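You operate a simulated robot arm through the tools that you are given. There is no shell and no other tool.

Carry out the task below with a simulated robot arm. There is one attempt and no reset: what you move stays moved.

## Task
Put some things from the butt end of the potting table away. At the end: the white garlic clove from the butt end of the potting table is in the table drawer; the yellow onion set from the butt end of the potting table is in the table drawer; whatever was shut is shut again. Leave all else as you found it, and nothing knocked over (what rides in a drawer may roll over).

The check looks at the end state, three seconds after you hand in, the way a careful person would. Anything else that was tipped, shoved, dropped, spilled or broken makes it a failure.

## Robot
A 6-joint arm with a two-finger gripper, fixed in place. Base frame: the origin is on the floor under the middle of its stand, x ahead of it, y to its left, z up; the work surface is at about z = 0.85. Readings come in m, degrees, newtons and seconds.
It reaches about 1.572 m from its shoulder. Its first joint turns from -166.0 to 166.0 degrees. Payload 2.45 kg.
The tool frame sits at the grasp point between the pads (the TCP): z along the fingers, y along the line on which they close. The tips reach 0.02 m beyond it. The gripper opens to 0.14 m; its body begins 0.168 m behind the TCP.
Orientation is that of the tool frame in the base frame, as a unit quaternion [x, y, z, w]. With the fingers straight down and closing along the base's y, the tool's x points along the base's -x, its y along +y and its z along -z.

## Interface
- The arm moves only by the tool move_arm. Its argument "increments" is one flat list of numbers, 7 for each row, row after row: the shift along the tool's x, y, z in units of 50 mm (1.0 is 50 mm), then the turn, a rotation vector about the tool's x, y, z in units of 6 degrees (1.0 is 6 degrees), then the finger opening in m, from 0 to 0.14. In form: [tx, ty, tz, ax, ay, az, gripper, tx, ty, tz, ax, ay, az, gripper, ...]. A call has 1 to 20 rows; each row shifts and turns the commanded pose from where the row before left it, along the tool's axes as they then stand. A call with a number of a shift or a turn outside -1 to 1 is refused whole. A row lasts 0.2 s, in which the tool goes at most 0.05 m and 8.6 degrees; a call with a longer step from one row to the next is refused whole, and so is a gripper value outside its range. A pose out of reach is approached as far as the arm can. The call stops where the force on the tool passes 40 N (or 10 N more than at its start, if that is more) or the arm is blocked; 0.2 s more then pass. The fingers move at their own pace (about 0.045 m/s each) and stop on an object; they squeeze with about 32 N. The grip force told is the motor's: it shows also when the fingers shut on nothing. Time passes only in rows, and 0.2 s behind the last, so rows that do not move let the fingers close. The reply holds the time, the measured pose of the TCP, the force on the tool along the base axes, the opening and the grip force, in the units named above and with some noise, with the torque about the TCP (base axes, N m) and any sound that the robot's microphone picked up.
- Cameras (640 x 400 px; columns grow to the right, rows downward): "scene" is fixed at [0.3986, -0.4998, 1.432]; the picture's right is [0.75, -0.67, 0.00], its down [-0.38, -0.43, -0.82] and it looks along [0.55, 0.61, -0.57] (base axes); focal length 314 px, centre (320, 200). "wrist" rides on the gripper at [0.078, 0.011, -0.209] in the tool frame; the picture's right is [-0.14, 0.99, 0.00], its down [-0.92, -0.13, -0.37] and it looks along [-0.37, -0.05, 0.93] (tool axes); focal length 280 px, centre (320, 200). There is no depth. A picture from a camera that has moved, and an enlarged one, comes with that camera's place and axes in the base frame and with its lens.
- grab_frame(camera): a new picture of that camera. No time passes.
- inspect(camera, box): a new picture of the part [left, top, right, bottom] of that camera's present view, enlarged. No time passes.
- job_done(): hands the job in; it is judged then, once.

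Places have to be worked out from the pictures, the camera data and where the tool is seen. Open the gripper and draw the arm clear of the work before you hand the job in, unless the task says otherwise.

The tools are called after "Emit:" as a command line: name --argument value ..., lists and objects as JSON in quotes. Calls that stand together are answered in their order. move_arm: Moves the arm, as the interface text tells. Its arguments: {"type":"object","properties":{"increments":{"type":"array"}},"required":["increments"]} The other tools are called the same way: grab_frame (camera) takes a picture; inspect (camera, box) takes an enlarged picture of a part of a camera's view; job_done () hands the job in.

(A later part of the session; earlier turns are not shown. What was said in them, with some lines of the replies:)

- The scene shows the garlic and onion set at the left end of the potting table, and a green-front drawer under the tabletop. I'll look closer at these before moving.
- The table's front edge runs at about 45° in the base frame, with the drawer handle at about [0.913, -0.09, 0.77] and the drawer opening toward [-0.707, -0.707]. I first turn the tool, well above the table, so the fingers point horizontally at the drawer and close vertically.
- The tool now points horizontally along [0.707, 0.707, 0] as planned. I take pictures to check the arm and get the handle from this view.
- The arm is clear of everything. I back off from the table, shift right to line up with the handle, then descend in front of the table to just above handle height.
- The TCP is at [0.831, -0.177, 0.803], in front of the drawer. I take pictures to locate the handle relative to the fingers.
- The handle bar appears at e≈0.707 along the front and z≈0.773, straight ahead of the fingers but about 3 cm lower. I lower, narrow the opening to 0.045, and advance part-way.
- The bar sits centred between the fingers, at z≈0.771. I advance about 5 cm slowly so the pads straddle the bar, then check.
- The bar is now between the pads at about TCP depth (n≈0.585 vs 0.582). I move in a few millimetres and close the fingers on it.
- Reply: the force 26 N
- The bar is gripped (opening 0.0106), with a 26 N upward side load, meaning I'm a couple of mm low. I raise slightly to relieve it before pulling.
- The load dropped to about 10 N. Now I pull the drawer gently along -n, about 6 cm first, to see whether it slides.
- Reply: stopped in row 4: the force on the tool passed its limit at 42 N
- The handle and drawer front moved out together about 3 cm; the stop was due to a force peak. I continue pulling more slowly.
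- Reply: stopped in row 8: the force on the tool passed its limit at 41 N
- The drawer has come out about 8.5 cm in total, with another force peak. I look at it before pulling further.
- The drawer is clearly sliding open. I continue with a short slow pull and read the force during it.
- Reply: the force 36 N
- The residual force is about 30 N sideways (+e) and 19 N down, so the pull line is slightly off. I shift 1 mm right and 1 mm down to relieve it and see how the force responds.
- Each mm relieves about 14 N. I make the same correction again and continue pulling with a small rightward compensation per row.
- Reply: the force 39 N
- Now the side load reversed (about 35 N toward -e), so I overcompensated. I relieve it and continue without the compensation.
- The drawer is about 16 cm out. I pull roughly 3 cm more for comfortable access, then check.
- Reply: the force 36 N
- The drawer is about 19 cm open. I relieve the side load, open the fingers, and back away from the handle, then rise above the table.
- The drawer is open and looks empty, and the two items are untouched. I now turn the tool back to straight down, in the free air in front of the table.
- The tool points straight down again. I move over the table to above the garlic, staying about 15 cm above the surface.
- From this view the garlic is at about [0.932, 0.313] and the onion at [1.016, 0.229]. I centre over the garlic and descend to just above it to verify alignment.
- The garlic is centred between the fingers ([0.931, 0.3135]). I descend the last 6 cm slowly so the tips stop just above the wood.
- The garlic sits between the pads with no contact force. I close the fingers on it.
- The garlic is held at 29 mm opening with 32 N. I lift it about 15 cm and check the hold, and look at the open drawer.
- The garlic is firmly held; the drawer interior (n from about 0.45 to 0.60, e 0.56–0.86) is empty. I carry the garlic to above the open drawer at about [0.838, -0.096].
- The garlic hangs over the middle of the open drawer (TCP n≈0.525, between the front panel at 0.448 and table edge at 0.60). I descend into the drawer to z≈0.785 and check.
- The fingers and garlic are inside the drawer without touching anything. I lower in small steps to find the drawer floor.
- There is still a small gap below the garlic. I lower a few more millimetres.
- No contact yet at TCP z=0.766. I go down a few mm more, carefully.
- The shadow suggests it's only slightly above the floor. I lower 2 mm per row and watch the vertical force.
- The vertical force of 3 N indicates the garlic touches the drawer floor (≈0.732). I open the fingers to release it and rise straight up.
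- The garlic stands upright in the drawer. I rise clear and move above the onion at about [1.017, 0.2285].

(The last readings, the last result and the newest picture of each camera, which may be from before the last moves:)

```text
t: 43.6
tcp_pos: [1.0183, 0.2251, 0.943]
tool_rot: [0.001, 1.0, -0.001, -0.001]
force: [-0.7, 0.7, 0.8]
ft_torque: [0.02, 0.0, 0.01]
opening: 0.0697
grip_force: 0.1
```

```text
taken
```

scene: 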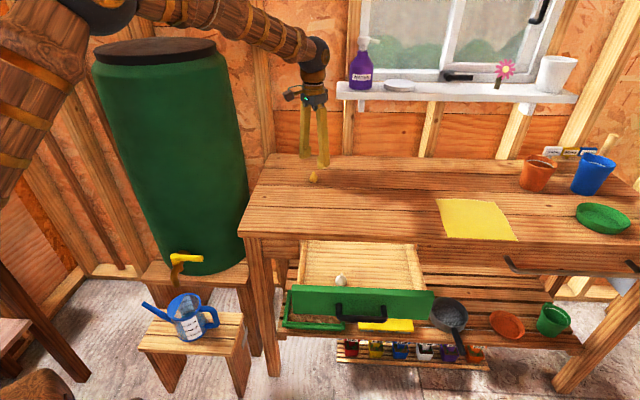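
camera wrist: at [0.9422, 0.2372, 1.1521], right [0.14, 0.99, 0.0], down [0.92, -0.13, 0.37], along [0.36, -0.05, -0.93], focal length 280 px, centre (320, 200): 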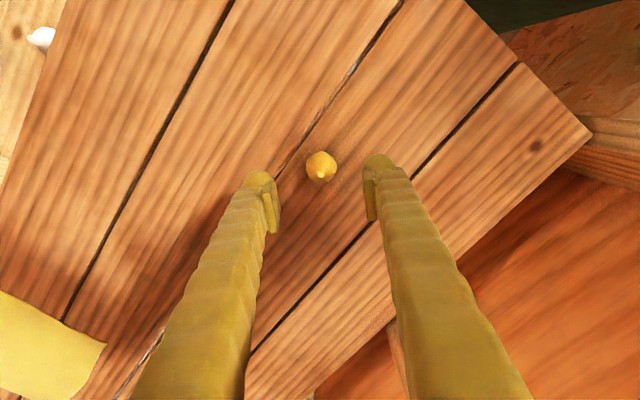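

The onion is at about [1.015, 0.228], nearly centred. I fine-adjust and descend to grasp height.

Emit:
move_arm --increments '[0.06, 0.06, 0.4, 0, 0, 0, 0.07, 0, 0, 0.4, 0, 0, 0, 0.07, 0, 0, 0.35, 0, 0, 0, 0.07, 0, 0, 0.24, 0, 0, 0, 0.07, 0, 0, 0, 0, 0, 0, 0.07]'

Emit:
grab_frame --camera "wrist"

Emit:
inspect --camera "scene" --box '[250, 110, 370, 200]'

```text
t: 44.8
tcp_pos: [1.0161, 0.2309, 0.8713]
tool_rot: [0.001, 1.0, -0.001, -0.002]
force: [0.4, -0.2, 0.1]
ft_torque: [0.01, 0.0, 0.0]
opening: 0.07
grip_force: 0.0
```

```text
taken
camera wrist: at [0.9379, 0.2421, 1.0794], right [0.14, 0.99, 0.0], down [0.92, -0.13, 0.37], along [0.36, -0.05, -0.93], focal length 280 px, centre (320, 200)
```

wrist: 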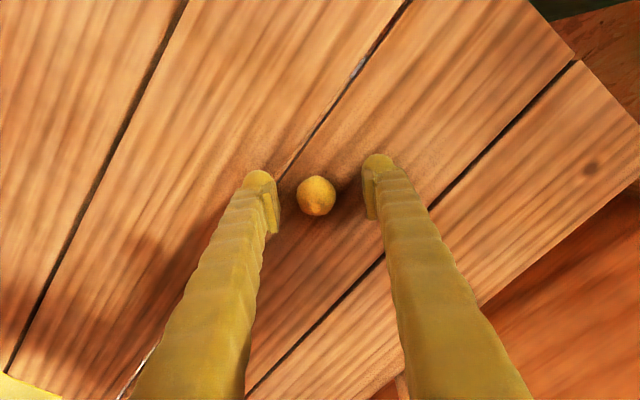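

```text
4.44 times, centred on (310, 155) of scene
camera zoom: at [0.3986, -0.4998, 1.432], right [0.75, -0.67, 0.0], down [-0.38, -0.43, -0.82], along [0.55, 0.61, -0.57], focal length 1397 px, centre (364, 400)
```

zoom: 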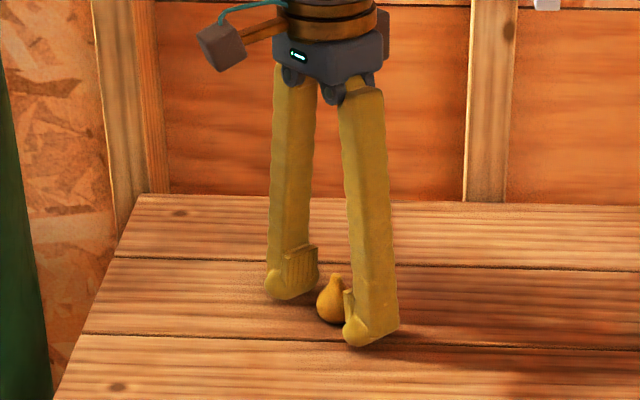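

The onion is between the pads, about 2 mm off-centre; I nudge and close on it.

Emit:
move_arm --increments '[0, -0.05, 0, 0, 0, 0, 0.07, 0, 0, 0, 0, 0, 0, 0.02, 0, 0, 0, 0, 0, 0, 0.02, 0, 0, 0, 0, 0, 0, 0.02, 0, 0, 0, 0, 0, 0, 0.02, 0, 0, -0.3, 0, 0, 0, 0.02, 0, 0, -0.7, 0, 0, 0, 0.02, 0, 0, -0.8, 0, 0, 0, 0.02, 0, 0, -0.8, 0, 0, 0, 0.02, 0, 0, -0.6, 0, 0, 0, 0.02]'

Emit:
grab_frame --camera "wrist"

```text
t: 47.0
tcp_pos: [1.015, 0.2294, 1.0314]
tool_rot: [0.002, 1.0, -0.001, -0.002]
force: [-0.1, 0.5, -0.8]
ft_torque: [0.01, 0.05, -0.02]
opening: 0.0288
grip_force: 31.9
```

```text
taken
camera wrist: at [0.9366, 0.2421, 1.2406], right [0.14, 0.99, 0.0], down [0.92, -0.13, 0.37], along [0.36, -0.05, -0.93], focal length 280 px, centre (320, 200)
```

wrist: 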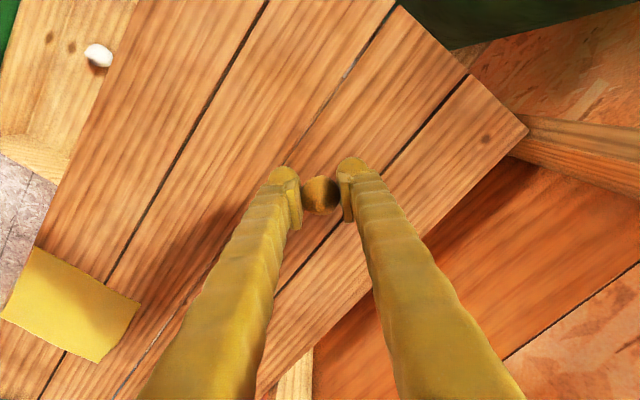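

The onion is held and lifted. I carry it to above the right part of the open drawer, about 11 cm from the garlic.

Emit:
move_arm --increments '[0.2207, -0.8947, 0, 0, 0, 0, 0.02, 0.2207, -0.8947, 0, 0, 0, 0, 0.02, 0.2207, -0.8947, 0, 0, 0, 0, 0.02, 0.2207, -0.8947, 0, 0, 0, 0, 0.02, 0.2207, -0.8947, 0, 0, 0, 0, 0.02, 0.2207, -0.8947, 0, 0, 0, 0, 0.02, 0.2207, -0.8947, 0, 0, 0, 0, 0.02, 0.2207, -0.8947, 0, 0, 0, 0, 0.02, 0.2207, -0.8947, 0, 0, 0, 0, 0.02, 0, 0, 0, 0, 0, 0, 0.02]'

Emit:
grab_frame --camera "wrist"

```text
t: 49.2
tcp_pos: [0.9164, -0.1759, 1.0327]
tool_rot: [0.001, 1.0, -0.002, -0.001]
force: [-0.2, 0.5, -0.7]
ft_torque: [-0.01, 0.03, -0.01]
opening: 0.0291
grip_force: 32.5
```

```text
taken
camera wrist: at [0.8388, -0.1646, 1.2404], right [0.14, 0.99, 0.0], down [0.92, -0.13, 0.37], along [0.36, -0.05, -0.93], focal length 280 px, centre (320, 200)
```

wrist: 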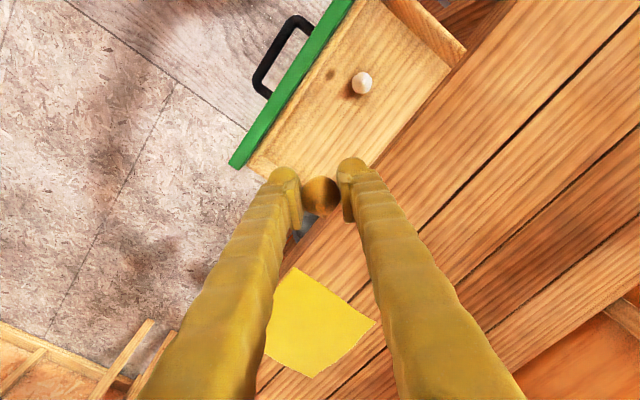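

The descent line is inside the drawer (n≈0.524, e≈0.772). I lower the onion into the drawer, slowing near the floor.

Emit:
move_arm --increments '[0, 0, 0.8, 0, 0, 0, 0.02, 0, 0, 0.8, 0, 0, 0, 0.02, 0, 0, 0.8, 0, 0, 0, 0.02, 0, 0, 0.8, 0, 0, 0, 0.02, 0, 0, 0.8, 0, 0, 0, 0.02, 0, 0, 0.5, 0, 0, 0, 0.02, 0, 0, 0.4, 0, 0, 0, 0.02]'

Emit:
grab_frame --camera "wrist"

Emit:
inspect --camera "scene" --box '[280, 190, 440, 300]'

```text
t: 50.8
tcp_pos: [0.9162, -0.1713, 0.7901]
tool_rot: [0.001, 1.0, 0.0, -0.003]
force: [0.3, 0.9, -0.2]
ft_torque: [-0.01, 0.03, 0.03]
opening: 0.0289
grip_force: 31.4
```

```text
taken
camera wrist: at [0.8386, -0.1602, 0.9977], right [0.14, 0.99, 0.0], down [0.92, -0.13, 0.37], along [0.36, -0.05, -0.93], focal length 280 px, centre (320, 200)
```

wrist: 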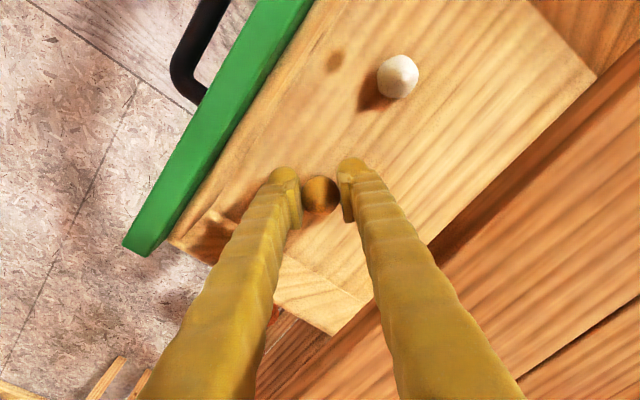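

```text
3.64 times, centred on (360, 245) of scene
camera zoom: at [0.3986, -0.4998, 1.432], right [0.75, -0.67, 0.0], down [-0.38, -0.43, -0.82], along [0.55, 0.61, -0.57], focal length 1143 px, centre (174, 36)
```

zoom: 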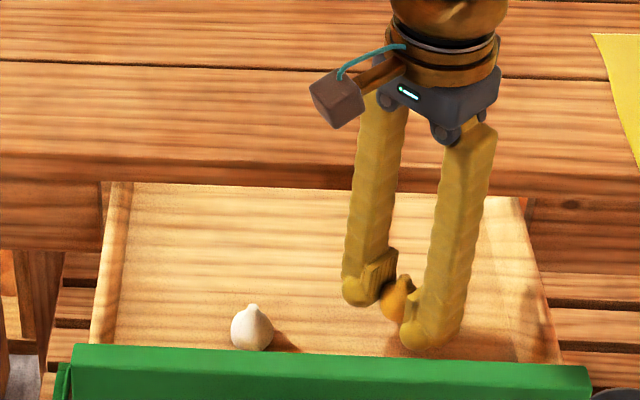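

All clear. I lower the last 3 cm slowly.

Emit:
move_arm --increments '[0, 0, 0.2, 0, 0, 0, 0.02, 0, 0, 0.16, 0, 0, 0, 0.02, 0, 0, 0.12, 0, 0, 0, 0.02, 0, 0, 0.1, 0, 0, 0, 0.02, 0, 0, 0.05, 0, 0, 0, 0.02]'

```text
t: 52.0
tcp_pos: [0.9124, -0.1743, 0.7549]
tool_rot: [0.001, 1.0, 0.0, -0.002]
force: [0.0, 0.0, 0.2]
ft_torque: [-0.02, -0.01, -0.01]
opening: 0.0289
grip_force: 31.9
```

No contact yet; the onion was gripped about 2 mm lower relative to its base, so I go 1–2 mm further and read the force.

Emit:
move_arm --increments '[0, 0, 0.03, 0, 0, 0, 0.02, 0, 0, 0, 0, 0, 0, 0.02]'

```text
t: 52.6
tcp_pos: [0.9149, -0.1751, 0.7541]
tool_rot: [0.001, 1.0, -0.001, -0.003]
force: [-2.4, 0.4, 8.5]
ft_torque: [0.01, 0.01, 0.0]
opening: 0.0286
grip_force: 32.0
```

Contact at 8.5 N: the onion is on the drawer floor. I open the fingers and lift straight up.

Emit:
move_arm --increments '[0, 0, -0.02, 0, 0, 0, 0.05, 0, 0, 0, 0, 0, 0, 0.055, 0, 0, 0, 0, 0, 0, 0.055, 0, 0, -0.2, 0, 0, 0, 0.055, 0, 0, -0.5, 0, 0, 0, 0.055, 0, 0, -0.5, 0, 0, 0, 0.055]'

Emit:
grab_frame --camera "wrist"

```text
t: 54.0
tcp_pos: [0.9145, -0.1738, 0.8138]
tool_rot: [0.001, 1.0, -0.001, -0.002]
force: [0.3, -0.6, 0.2]
ft_torque: [0.03, -0.04, 0.03]
opening: 0.0549
grip_force: 0.0
```

```text
taken
camera wrist: at [0.8378, -0.161, 1.0218], right [0.14, 0.99, 0.0], down [0.92, -0.13, 0.36], along [0.36, -0.05, -0.93], focal length 280 px, centre (320, 200)
```

wrist: 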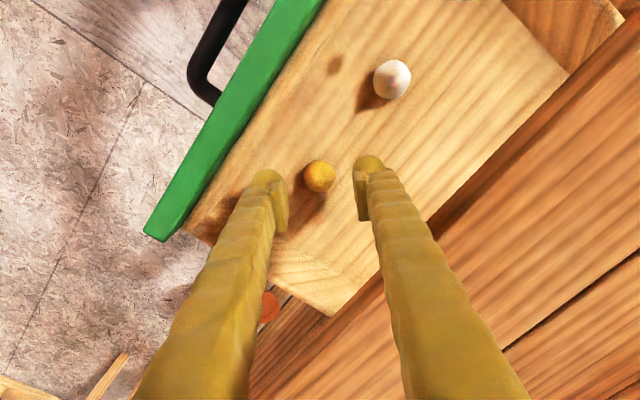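

Both items now rest in the drawer. I rise, move in front of the drawer to the earlier turning spot, and close the gripper part-way for re-gripping the handle.

Emit:
move_arm --increments '[0, 0, -0.6, 0, 0, 0, 0.055, 0, 0, -0.95, 0, 0, 0, 0.055, 0, 0, -0.95, 0, 0, 0, 0.055, 0, 0, -0.95, 0, 0, 0, 0.055, 0, 0, -0.95, 0, 0, 0, 0.055, 0, 0, -0.95, 0, 0, 0, 0.055, 0.766, -0.428, 0, 0, 0, 0, 0.045, 0.766, -0.428, 0, 0, 0, 0, 0.045, 0.766, -0.428, 0, 0, 0, 0, 0.045, 0.766, -0.428, 0, 0, 0, 0, 0.045, 0.766, -0.428, 0, 0, 0, 0, 0.045]'

Emit:
grab_frame --camera "scene"

```text
t: 56.4
tcp_pos: [0.7268, -0.281, 1.083]
tool_rot: [0.001, 1.0, -0.001, -0.002]
force: [0.8, -0.8, -1.3]
ft_torque: [0.02, -0.02, 0.0]
opening: 0.0447
grip_force: 0.0
```

```text
taken
```

scene: 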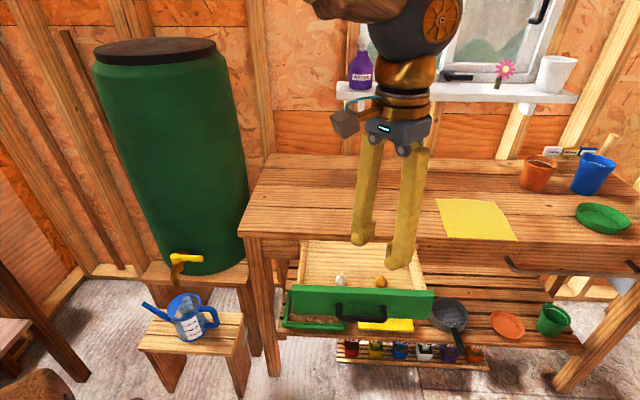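

Both items are visible in the drawer. I turn the tool back to horizontal, pointing at the drawer front.

Emit:
move_arm --increments '[0, 0, 0, -0.708, -0.293, 0.293, 0.045, 0, 0, 0, -0.708, -0.293, 0.293, 0.045, 0, 0, 0, -0.708, -0.293, 0.293, 0.045, 0, 0, 0, -0.708, -0.293, 0.293, 0.045, 0, 0, 0, -0.708, -0.293, 0.293, 0.045, 0, 0, 0, -0.708, -0.293, 0.293, 0.045, 0, 0, 0, -0.708, -0.293, 0.293, 0.045, 0, 0, 0, -0.708, -0.293, 0.293, 0.045, 0, 0, 0, -0.708, -0.293, 0.293, 0.045, 0, 0, 0, -0.708, -0.293, 0.293, 0.045, 0, 0, 0, -0.708, -0.293, 0.293, 0.045, 0, 0, 0, -0.708, -0.293, 0.293, 0.045, 0, 0, 0, -0.708, -0.293, 0.293, 0.045, 0, 0, 0, -0.708, -0.293, 0.293, 0.045, 0, 0, 0, -0.708, -0.293, 0.293, 0.045, 0, 0, 0, -0.708, -0.293, 0.293, 0.045, 0, 0, 0, -0.708, -0.293, 0.293, 0.045, 0, 0, 0, -0.708, -0.293, 0.293, 0.045, 0, 0, 0, -0.708, -0.293, 0.293, 0.045, 0, 0, 0, -0.708, -0.293, 0.293, 0.045]'

```text
t: 60.6
tcp_pos: [0.7239, -0.2809, 1.083]
tool_rot: [0.273, 0.653, 0.652, 0.271]
force: [-0.5, 0.1, -0.5]
ft_torque: [0.01, 0.03, -0.01]
opening: 0.0448
grip_force: 0.1
```

Orientation restored. I descend in front of the handle to z≈0.772, keeping ~6 cm clear of the bar, then look.

Emit:
move_arm --increments '[0, -0.888, 0, 0, 0, 0, 0.045, 0, -0.888, 0, 0, 0, 0, 0.045, 0, -0.888, 0, 0, 0, 0, 0.045, 0, -0.888, 0, 0, 0, 0, 0.045, 0, -0.888, 0, 0, 0, 0, 0.045, 0, -0.888, 0, 0, 0, 0, 0.045, 0, -0.888, 0, 0, 0, 0, 0.045, 0, 0, 0, 0, 0, 0, 0.045]'

Emit:
grab_frame --camera "wrist"

```text
t: 62.4
tcp_pos: [0.7272, -0.2829, 0.7726]
tool_rot: [0.272, 0.653, 0.653, 0.27]
force: [0.2, -0.2, 0.0]
ft_torque: [-0.04, 0.0, -0.02]
opening: 0.0451
grip_force: 0.0
```

```text
taken
camera wrist: at [0.524, -0.3731, 0.7832], right [0.1, -0.1, 0.99], down [0.39, -0.91, -0.13], along [0.92, 0.4, -0.05], focal length 280 px, centre (320, 200)
```

wrist: 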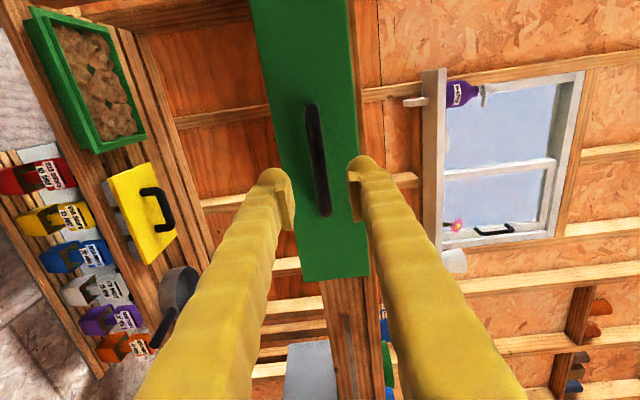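

The bar is again centred between the fingers. I advance about 8 cm, straddle it, and close on it.

Emit:
move_arm --increments '[0.1, 0, 0.5, 0, 0, 0, 0.045, 0, 0, 0.5, 0, 0, 0, 0.045, 0, 0, 0.36, 0, 0, 0, 0.045, 0, 0, 0.28, 0, 0, 0, 0.045, 0, 0, 0, 0, 0, 0, 0.045]'

Emit:
grab_frame --camera "wrist"

```text
t: 63.6
tcp_pos: [0.7761, -0.219, 0.7731]
tool_rot: [0.272, 0.653, 0.653, 0.271]
force: [-0.3, 0.6, -0.1]
ft_torque: [-0.01, -0.02, 0.0]
opening: 0.0447
grip_force: 0.1
```

```text
taken
camera wrist: at [0.5732, -0.3103, 0.7838], right [0.1, -0.1, 0.99], down [0.39, -0.91, -0.13], along [0.92, 0.4, -0.05], focal length 280 px, centre (320, 200)
```

wrist: 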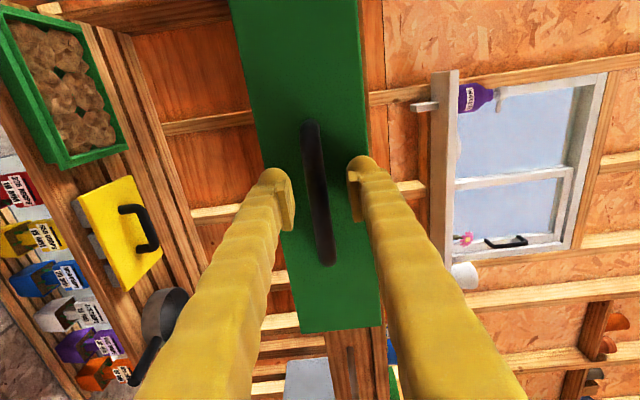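

The bar is at pad depth, same as in the first grip. I close on it.

Emit:
move_arm --increments '[0, 0, 0.08, 0, 0, 0, 0.045, 0, 0, 0, 0, 0, 0, 0.0, 0, 0, 0, 0, 0, 0, 0.0, 0, 0, 0, 0, 0, 0, 0.0, 0, 0, 0, 0, 0, 0, 0.0]'

```text
t: 64.8
tcp_pos: [0.7799, -0.2165, 0.7725]
tool_rot: [0.273, 0.654, 0.652, 0.27]
force: [3.5, -0.8, -19.1]
ft_torque: [0.0, -0.24, 0.02]
opening: 0.0108
grip_force: 38.0
```

Gripped, with a 19 N downward load; I lower ~1.3 mm to relieve it and start pushing the drawer in slowly.

Emit:
move_arm --increments '[0, -0.025, 0, 0, 0, 0, 0.0, 0, 0, 0.1, 0, 0, 0, 0.0, 0, 0, 0.15, 0, 0, 0, 0.0, 0, 0, 0.2, 0, 0, 0, 0.0, 0, 0, 0.2, 0, 0, 0, 0.0]'

```text
t: 66.0
tcp_pos: [0.8043, -0.192, 0.7718]
tool_rot: [0.271, 0.653, 0.653, 0.271]
force: [6.4, -6.3, 0.6]
ft_torque: [-0.13, -0.08, -0.17]
opening: 0.0104
grip_force: 37.1
```

The drawer slides in smoothly with low side load. I continue pushing.

Emit:
move_arm --increments '[-0.01, 0, 0.15, 0, 0, 0, 0.0, 0, 0, 0.2, 0, 0, 0, 0.0, 0, 0, 0.2, 0, 0, 0, 0.0, 0, 0, 0.2, 0, 0, 0, 0.0, 0, 0, 0.2, 0, 0, 0, 0.0]'

```text
t: 67.2
tcp_pos: [0.8375, -0.1594, 0.7721]
tool_rot: [0.272, 0.654, 0.652, 0.27]
force: [-11.9, 11.4, 5.8]
ft_torque: [-0.2, -0.13, 0.41]
opening: 0.0105
grip_force: 37.9
```

Side load about 16 N toward -e; I correct by 1 mm and keep pushing (about 11 cm to go).

Emit:
move_arm --increments '[0.022, 0.005, 0.1, 0, 0, 0, 0.0, 0, 0, 0.2, 0, 0, 0, 0.0, 0, 0, 0.2, 0, 0, 0, 0.0, 0, 0, 0.2, 0, 0, 0, 0.0, 0, 0, 0.2, 0, 0, 0, 0.0]'

```text
t: 68.4
tcp_pos: [0.8685, -0.1286, 0.7717]
tool_rot: [0.272, 0.653, 0.653, 0.271]
force: [-9.2, 8.9, 9.9]
ft_torque: [-0.2, -0.12, -0.32]
opening: 0.0106
grip_force: 37.9
```

Still fine (n≈0.523, roughly 6.5 cm to go). I correct slightly and continue.

Emit:
move_arm --increments '[0.016, 0.012, 0.1, 0, 0, 0, 0.0, 0, 0, 0.2, 0, 0, 0, 0.0, 0, 0, 0.2, 0, 0, 0, 0.0, 0, 0, 0.2, 0, 0, 0, 0.0, 0, 0, 0.1, 0, 0, 0, 0.0]'

```text
t: 69.6
tcp_pos: [0.8969, -0.0991, 0.7717]
tool_rot: [0.273, 0.653, 0.652, 0.272]
force: [24.7, -25.5, -0.8]
ft_torque: [-0.07, -0.06, 0.21]
opening: 0.0107
grip_force: 38.1
```

Side load has swung to about 35 N toward +e; I relieve 2.5 mm first, then check before the last ~2.5 cm.

Emit:
move_arm --increments '[-0.045, 0, 0, 0, 0, 0, 0.0, 0, 0, 0, 0, 0, 0, 0.0]'

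Emit:
grab_frame --camera "wrist"

```text
t: 70.2
tcp_pos: [0.897, -0.0994, 0.7715]
tool_rot: [0.272, 0.653, 0.653, 0.27]
force: [0.2, -0.9, -0.1]
ft_torque: [-0.18, -0.2, 0.03]
opening: 0.0108
grip_force: 38.1
```

```text
taken
camera wrist: at [0.694, -0.1907, 0.7828], right [0.1, -0.1, 0.99], down [0.39, -0.91, -0.13], along [0.92, 0.4, -0.05], focal length 280 px, centre (320, 200)
```

wrist: 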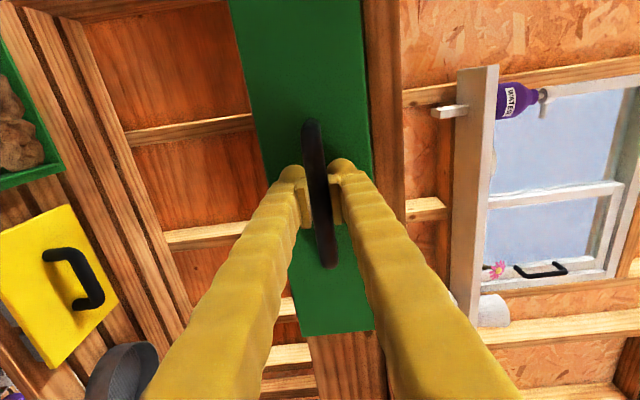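

The load is relieved. I push the remaining distance in small steps until it meets the closed stop.

Emit:
move_arm --increments '[0, 0, 0.1, 0, 0, 0, 0.0, 0, 0, 0.12, 0, 0, 0, 0.0, 0, 0, 0.12, 0, 0, 0, 0.0, 0, 0, 0.08, 0, 0, 0, 0.0]'

```text
t: 71.2
tcp_pos: [0.9126, -0.0844, 0.7717]
tool_rot: [0.272, 0.654, 0.652, 0.268]
force: [-26.1, 24.5, -14.1]
ft_torque: [-0.04, -0.24, -0.19]
opening: 0.0104
grip_force: 37.8
```

It is within a few mm of closed (n≈0.586). I relieve the side load and push the last bit, watching for the stop.

Emit:
move_arm --increments '[0.048, -0.02, 0, 0, 0, 0, 0.0, 0, 0, 0.04, 0, 0, 0, 0.0, 0, 0, 0.03, 0, 0, 0, 0.0]'

Emit:
grab_frame --camera "wrist"

```text
t: 72.0
tcp_pos: [0.9149, -0.083, 0.7721]
tool_rot: [0.273, 0.654, 0.651, 0.272]
force: [0.0, -1.0, -5.8]
ft_torque: [-0.05, -0.08, -0.16]
opening: 0.0107
grip_force: 37.9
```

```text
taken
camera wrist: at [0.7107, -0.1734, 0.7825], right [0.1, -0.1, 0.99], down [0.39, -0.91, -0.13], along [0.92, 0.4, -0.05], focal length 280 px, centre (320, 200)
```

wrist: 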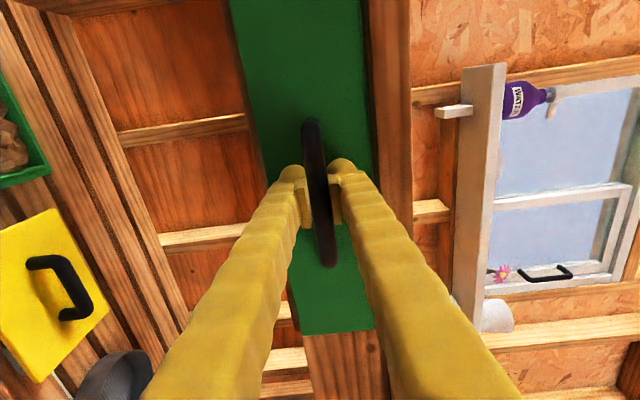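

No stop force yet. I push a few more millimetres in tiny steps.

Emit:
move_arm --increments '[0, 0, 0.03, 0, 0, 0, 0.0, 0, 0, 0.03, 0, 0, 0, 0.0]'

```text
t: 72.6
tcp_pos: [0.9157, -0.082, 0.7716]
tool_rot: [0.273, 0.653, 0.652, 0.27]
force: [-19.7, -28.0, 3.5]
ft_torque: [-0.14, -0.1, -0.01]
opening: 0.0108
grip_force: 38.4
```

Now about 34 N pushes back along -n: the drawer is against its closed stop. I ease off the push by ~2 mm of command, open the fingers and back away straight.

Emit:
move_arm --increments '[0, 0, -0.03, 0, 0, 0, 0.0, 0, 0, 0, 0, 0, 0, 0.045, 0, 0, 0, 0, 0, 0, 0.045, 0, 0, 0, 0, 0, 0, 0.045, 0, 0, 0, 0, 0, 0, 0.045]'

Emit:
grab_frame --camera "wrist"

```text
t: 73.8
tcp_pos: [0.916, -0.0799, 0.7712]
tool_rot: [0.272, 0.653, 0.653, 0.271]
force: [0.7, -0.4, 0.4]
ft_torque: [0.02, 0.03, 0.0]
opening: 0.045
grip_force: 0.0
```

```text
taken
camera wrist: at [0.7119, -0.172, 0.7818], right [0.1, -0.1, 0.99], down [0.39, -0.91, -0.13], along [0.92, 0.4, -0.05], focal length 280 px, centre (320, 200)
```

wrist: 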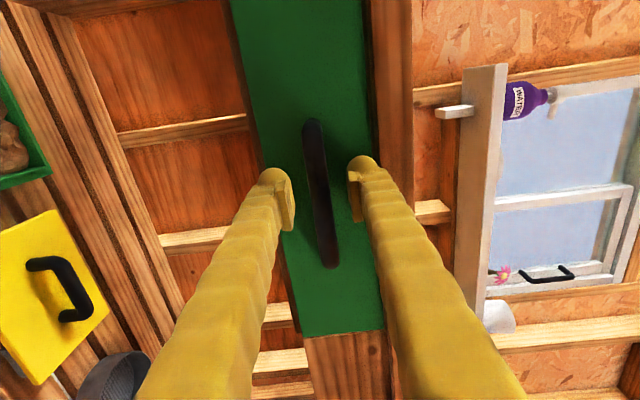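

Fingers are open and clear of the bar. I back off along -n, then rise.

Emit:
move_arm --increments '[0, 0, -0.4, 0, 0, 0, 0.045, 0, 0, -0.8, 0, 0, 0, 0.045, 0, 0, -0.8, 0, 0, 0, 0.045, 0, 0, -0.8, 0, 0, 0, 0.045, 0, 0, -0.8, 0, 0, 0, 0.045, 0, 0.9, 0, 0, 0, 0, 0.07, 0, 0.9, 0, 0, 0, 0, 0.07, 0, 0.9, 0, 0, 0, 0, 0.07, 0, 0.9, 0, 0, 0, 0, 0.07, 0, 0.9, 0, 0, 0, 0, 0.07, 0, 0.9, 0, 0, 0, 0, 0.07, 0, 0.9, 0, 0, 0, 0, 0.07]'

Emit:
grab_frame --camera "scene"

Emit:
grab_frame --camera "wrist"

```text
t: 76.4
tcp_pos: [0.7929, -0.2064, 1.0869]
tool_rot: [0.273, 0.654, 0.652, 0.27]
force: [0.6, 0.0, 0.1]
ft_torque: [0.05, -0.01, -0.03]
opening: 0.07
grip_force: 0.1
```

```text
taken
```

scene: 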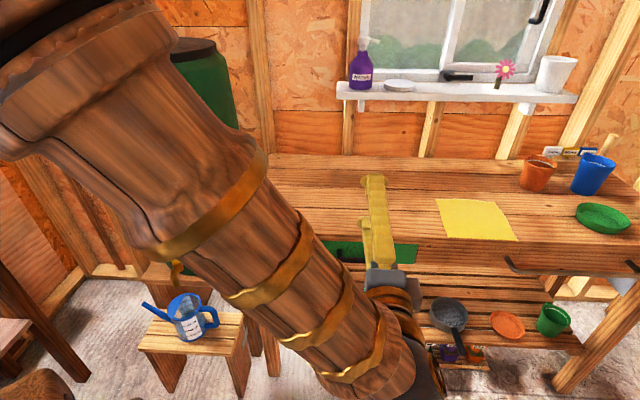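

```text
taken
camera wrist: at [0.5894, -0.2981, 1.0972], right [0.1, -0.1, 0.99], down [0.39, -0.91, -0.13], along [0.92, 0.4, -0.05], focal length 280 px, centre (320, 200)
```

wrist: 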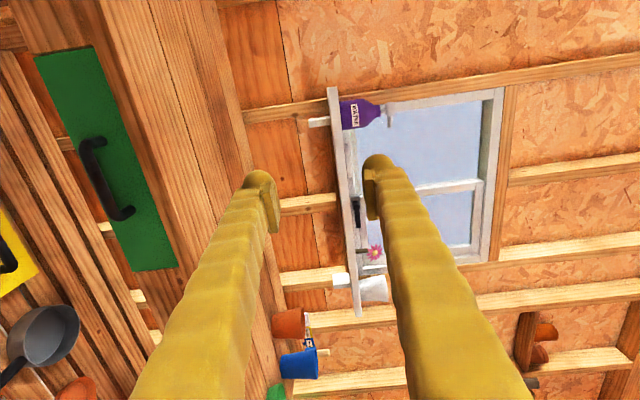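

The drawer front appears flush. I turn the tool back to straight down to clear the view and compare the scene with the start.

Emit:
move_arm --increments '[0, 0.3, 0, 0.708, 0.293, -0.293, 0.07, 0, 0, 0, 0.708, 0.293, -0.293, 0.07, 0, 0, 0, 0.708, 0.293, -0.293, 0.07, 0, 0, 0, 0.708, 0.293, -0.293, 0.07, 0, 0, 0, 0.708, 0.293, -0.293, 0.07, 0, 0, 0, 0.708, 0.293, -0.293, 0.07, 0, 0, 0, 0.708, 0.293, -0.293, 0.07, 0, 0, 0, 0.708, 0.293, -0.293, 0.07, 0, 0, 0, 0.708, 0.293, -0.293, 0.07, 0, 0, 0, 0.708, 0.293, -0.293, 0.07, 0, 0, 0, 0.708, 0.293, -0.293, 0.07, 0, 0, 0, 0.708, 0.293, -0.293, 0.07, 0, 0, 0, 0.708, 0.293, -0.293, 0.07, 0, 0, 0, 0.708, 0.293, -0.293, 0.07, 0, 0, 0, 0.708, 0.293, -0.293, 0.07, 0, 0, 0, 0.708, 0.293, -0.293, 0.07, 0, 0, 0, 0.708, 0.293, -0.293, 0.07, 0, 0, 0, 0.708, 0.293, -0.293, 0.07, 0, 0, 0, 0.708, 0.293, -0.293, 0.07, 0, 0, 0, 0.708, 0.293, -0.293, 0.07]'

```text
t: 80.6
tcp_pos: [0.7883, -0.2076, 1.1015]
tool_rot: [0.001, 1.0, -0.002, -0.001]
force: [0.7, 0.3, 0.0]
ft_torque: [0.0, 0.0, 0.0]
opening: 0.0698
grip_force: 0.1
```

I move the arm back to its starting place above the table, with the gripper open.

Emit:
move_arm --increments '[-0.255, 0.82, -0.107, 0, 0, 0, 0.1, -0.255, 0.82, -0.107, 0, 0, 0, 0.14, -0.255, 0.82, -0.107, 0, 0, 0, 0.14, -0.255, 0.82, -0.107, 0, 0, 0, 0.14, -0.255, 0.82, -0.107, 0, 0, 0, 0.14, -0.255, 0.82, -0.107, 0, 0, 0, 0.14, -0.255, 0.82, -0.107, 0, 0, 0, 0.14, -0.255, 0.82, -0.107, 0, 0, 0, 0.14]'

Emit:
grab_frame --camera "scene"

Emit:
inspect --camera "scene" --box '[230, 140, 430, 280]'

Emit:
grab_frame --camera "wrist"

```text
t: 82.4
tcp_pos: [0.8899, 0.1222, 1.1408]
tool_rot: [0.001, 1.0, 0.0, -0.001]
force: [0.0, 0.0, -0.1]
ft_torque: [0.01, -0.01, 0.02]
opening: 0.1398
grip_force: 0.1
```

```text
taken
```

scene: 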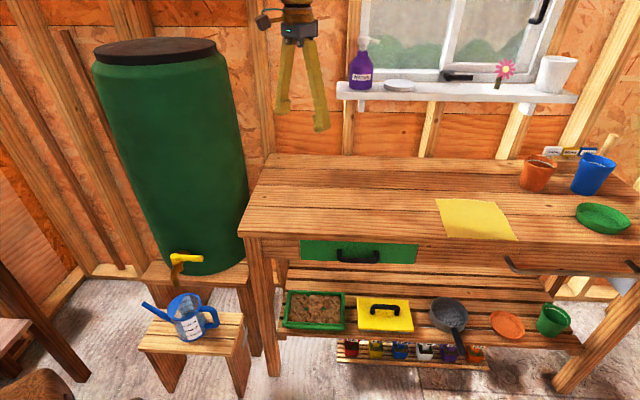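

```text
2.86 times, centred on (330, 210) of scene
camera zoom: at [0.3986, -0.4998, 1.432], right [0.75, -0.67, 0.0], down [-0.38, -0.43, -0.82], along [0.55, 0.61, -0.57], focal length 898 px, centre (291, 171)
```

zoom: 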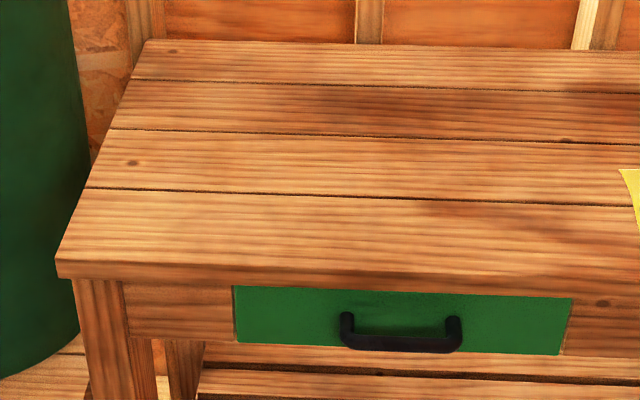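

```text
taken
camera wrist: at [0.8122, 0.1343, 1.3499], right [0.14, 0.99, 0.0], down [0.92, -0.13, 0.37], along [0.36, -0.05, -0.93], focal length 280 px, centre (320, 200)
```

wrist: 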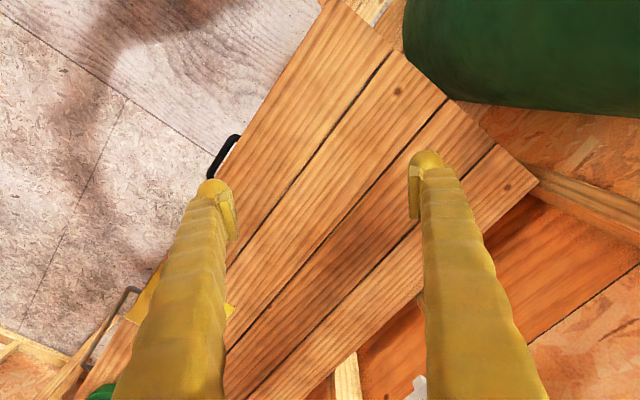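

The drawer is shut, and its front and handle sit at the same pixels as at the start. The garlic and onion set are inside it, everything else in the picture is unchanged, and the arm is clear with the gripper open. I hand the job in.

Emit:
job_done

```text
The job is handed in.
```

The white garlic clove and the yellow onion set are both in the table drawer, and the drawer is shut again. I set each one down upright on the drawer floor, about 11 cm apart, before sliding the drawer closed.

In the final pictures the drawer front and handle line up with where they were at the start. Nothing else on the table, shelf or stool looks moved or tipped. I haven't seen inside the drawer since it closed, so the two may have rolled over in there.

The arm is back at its starting position with the gripper open, and the job is handed in.
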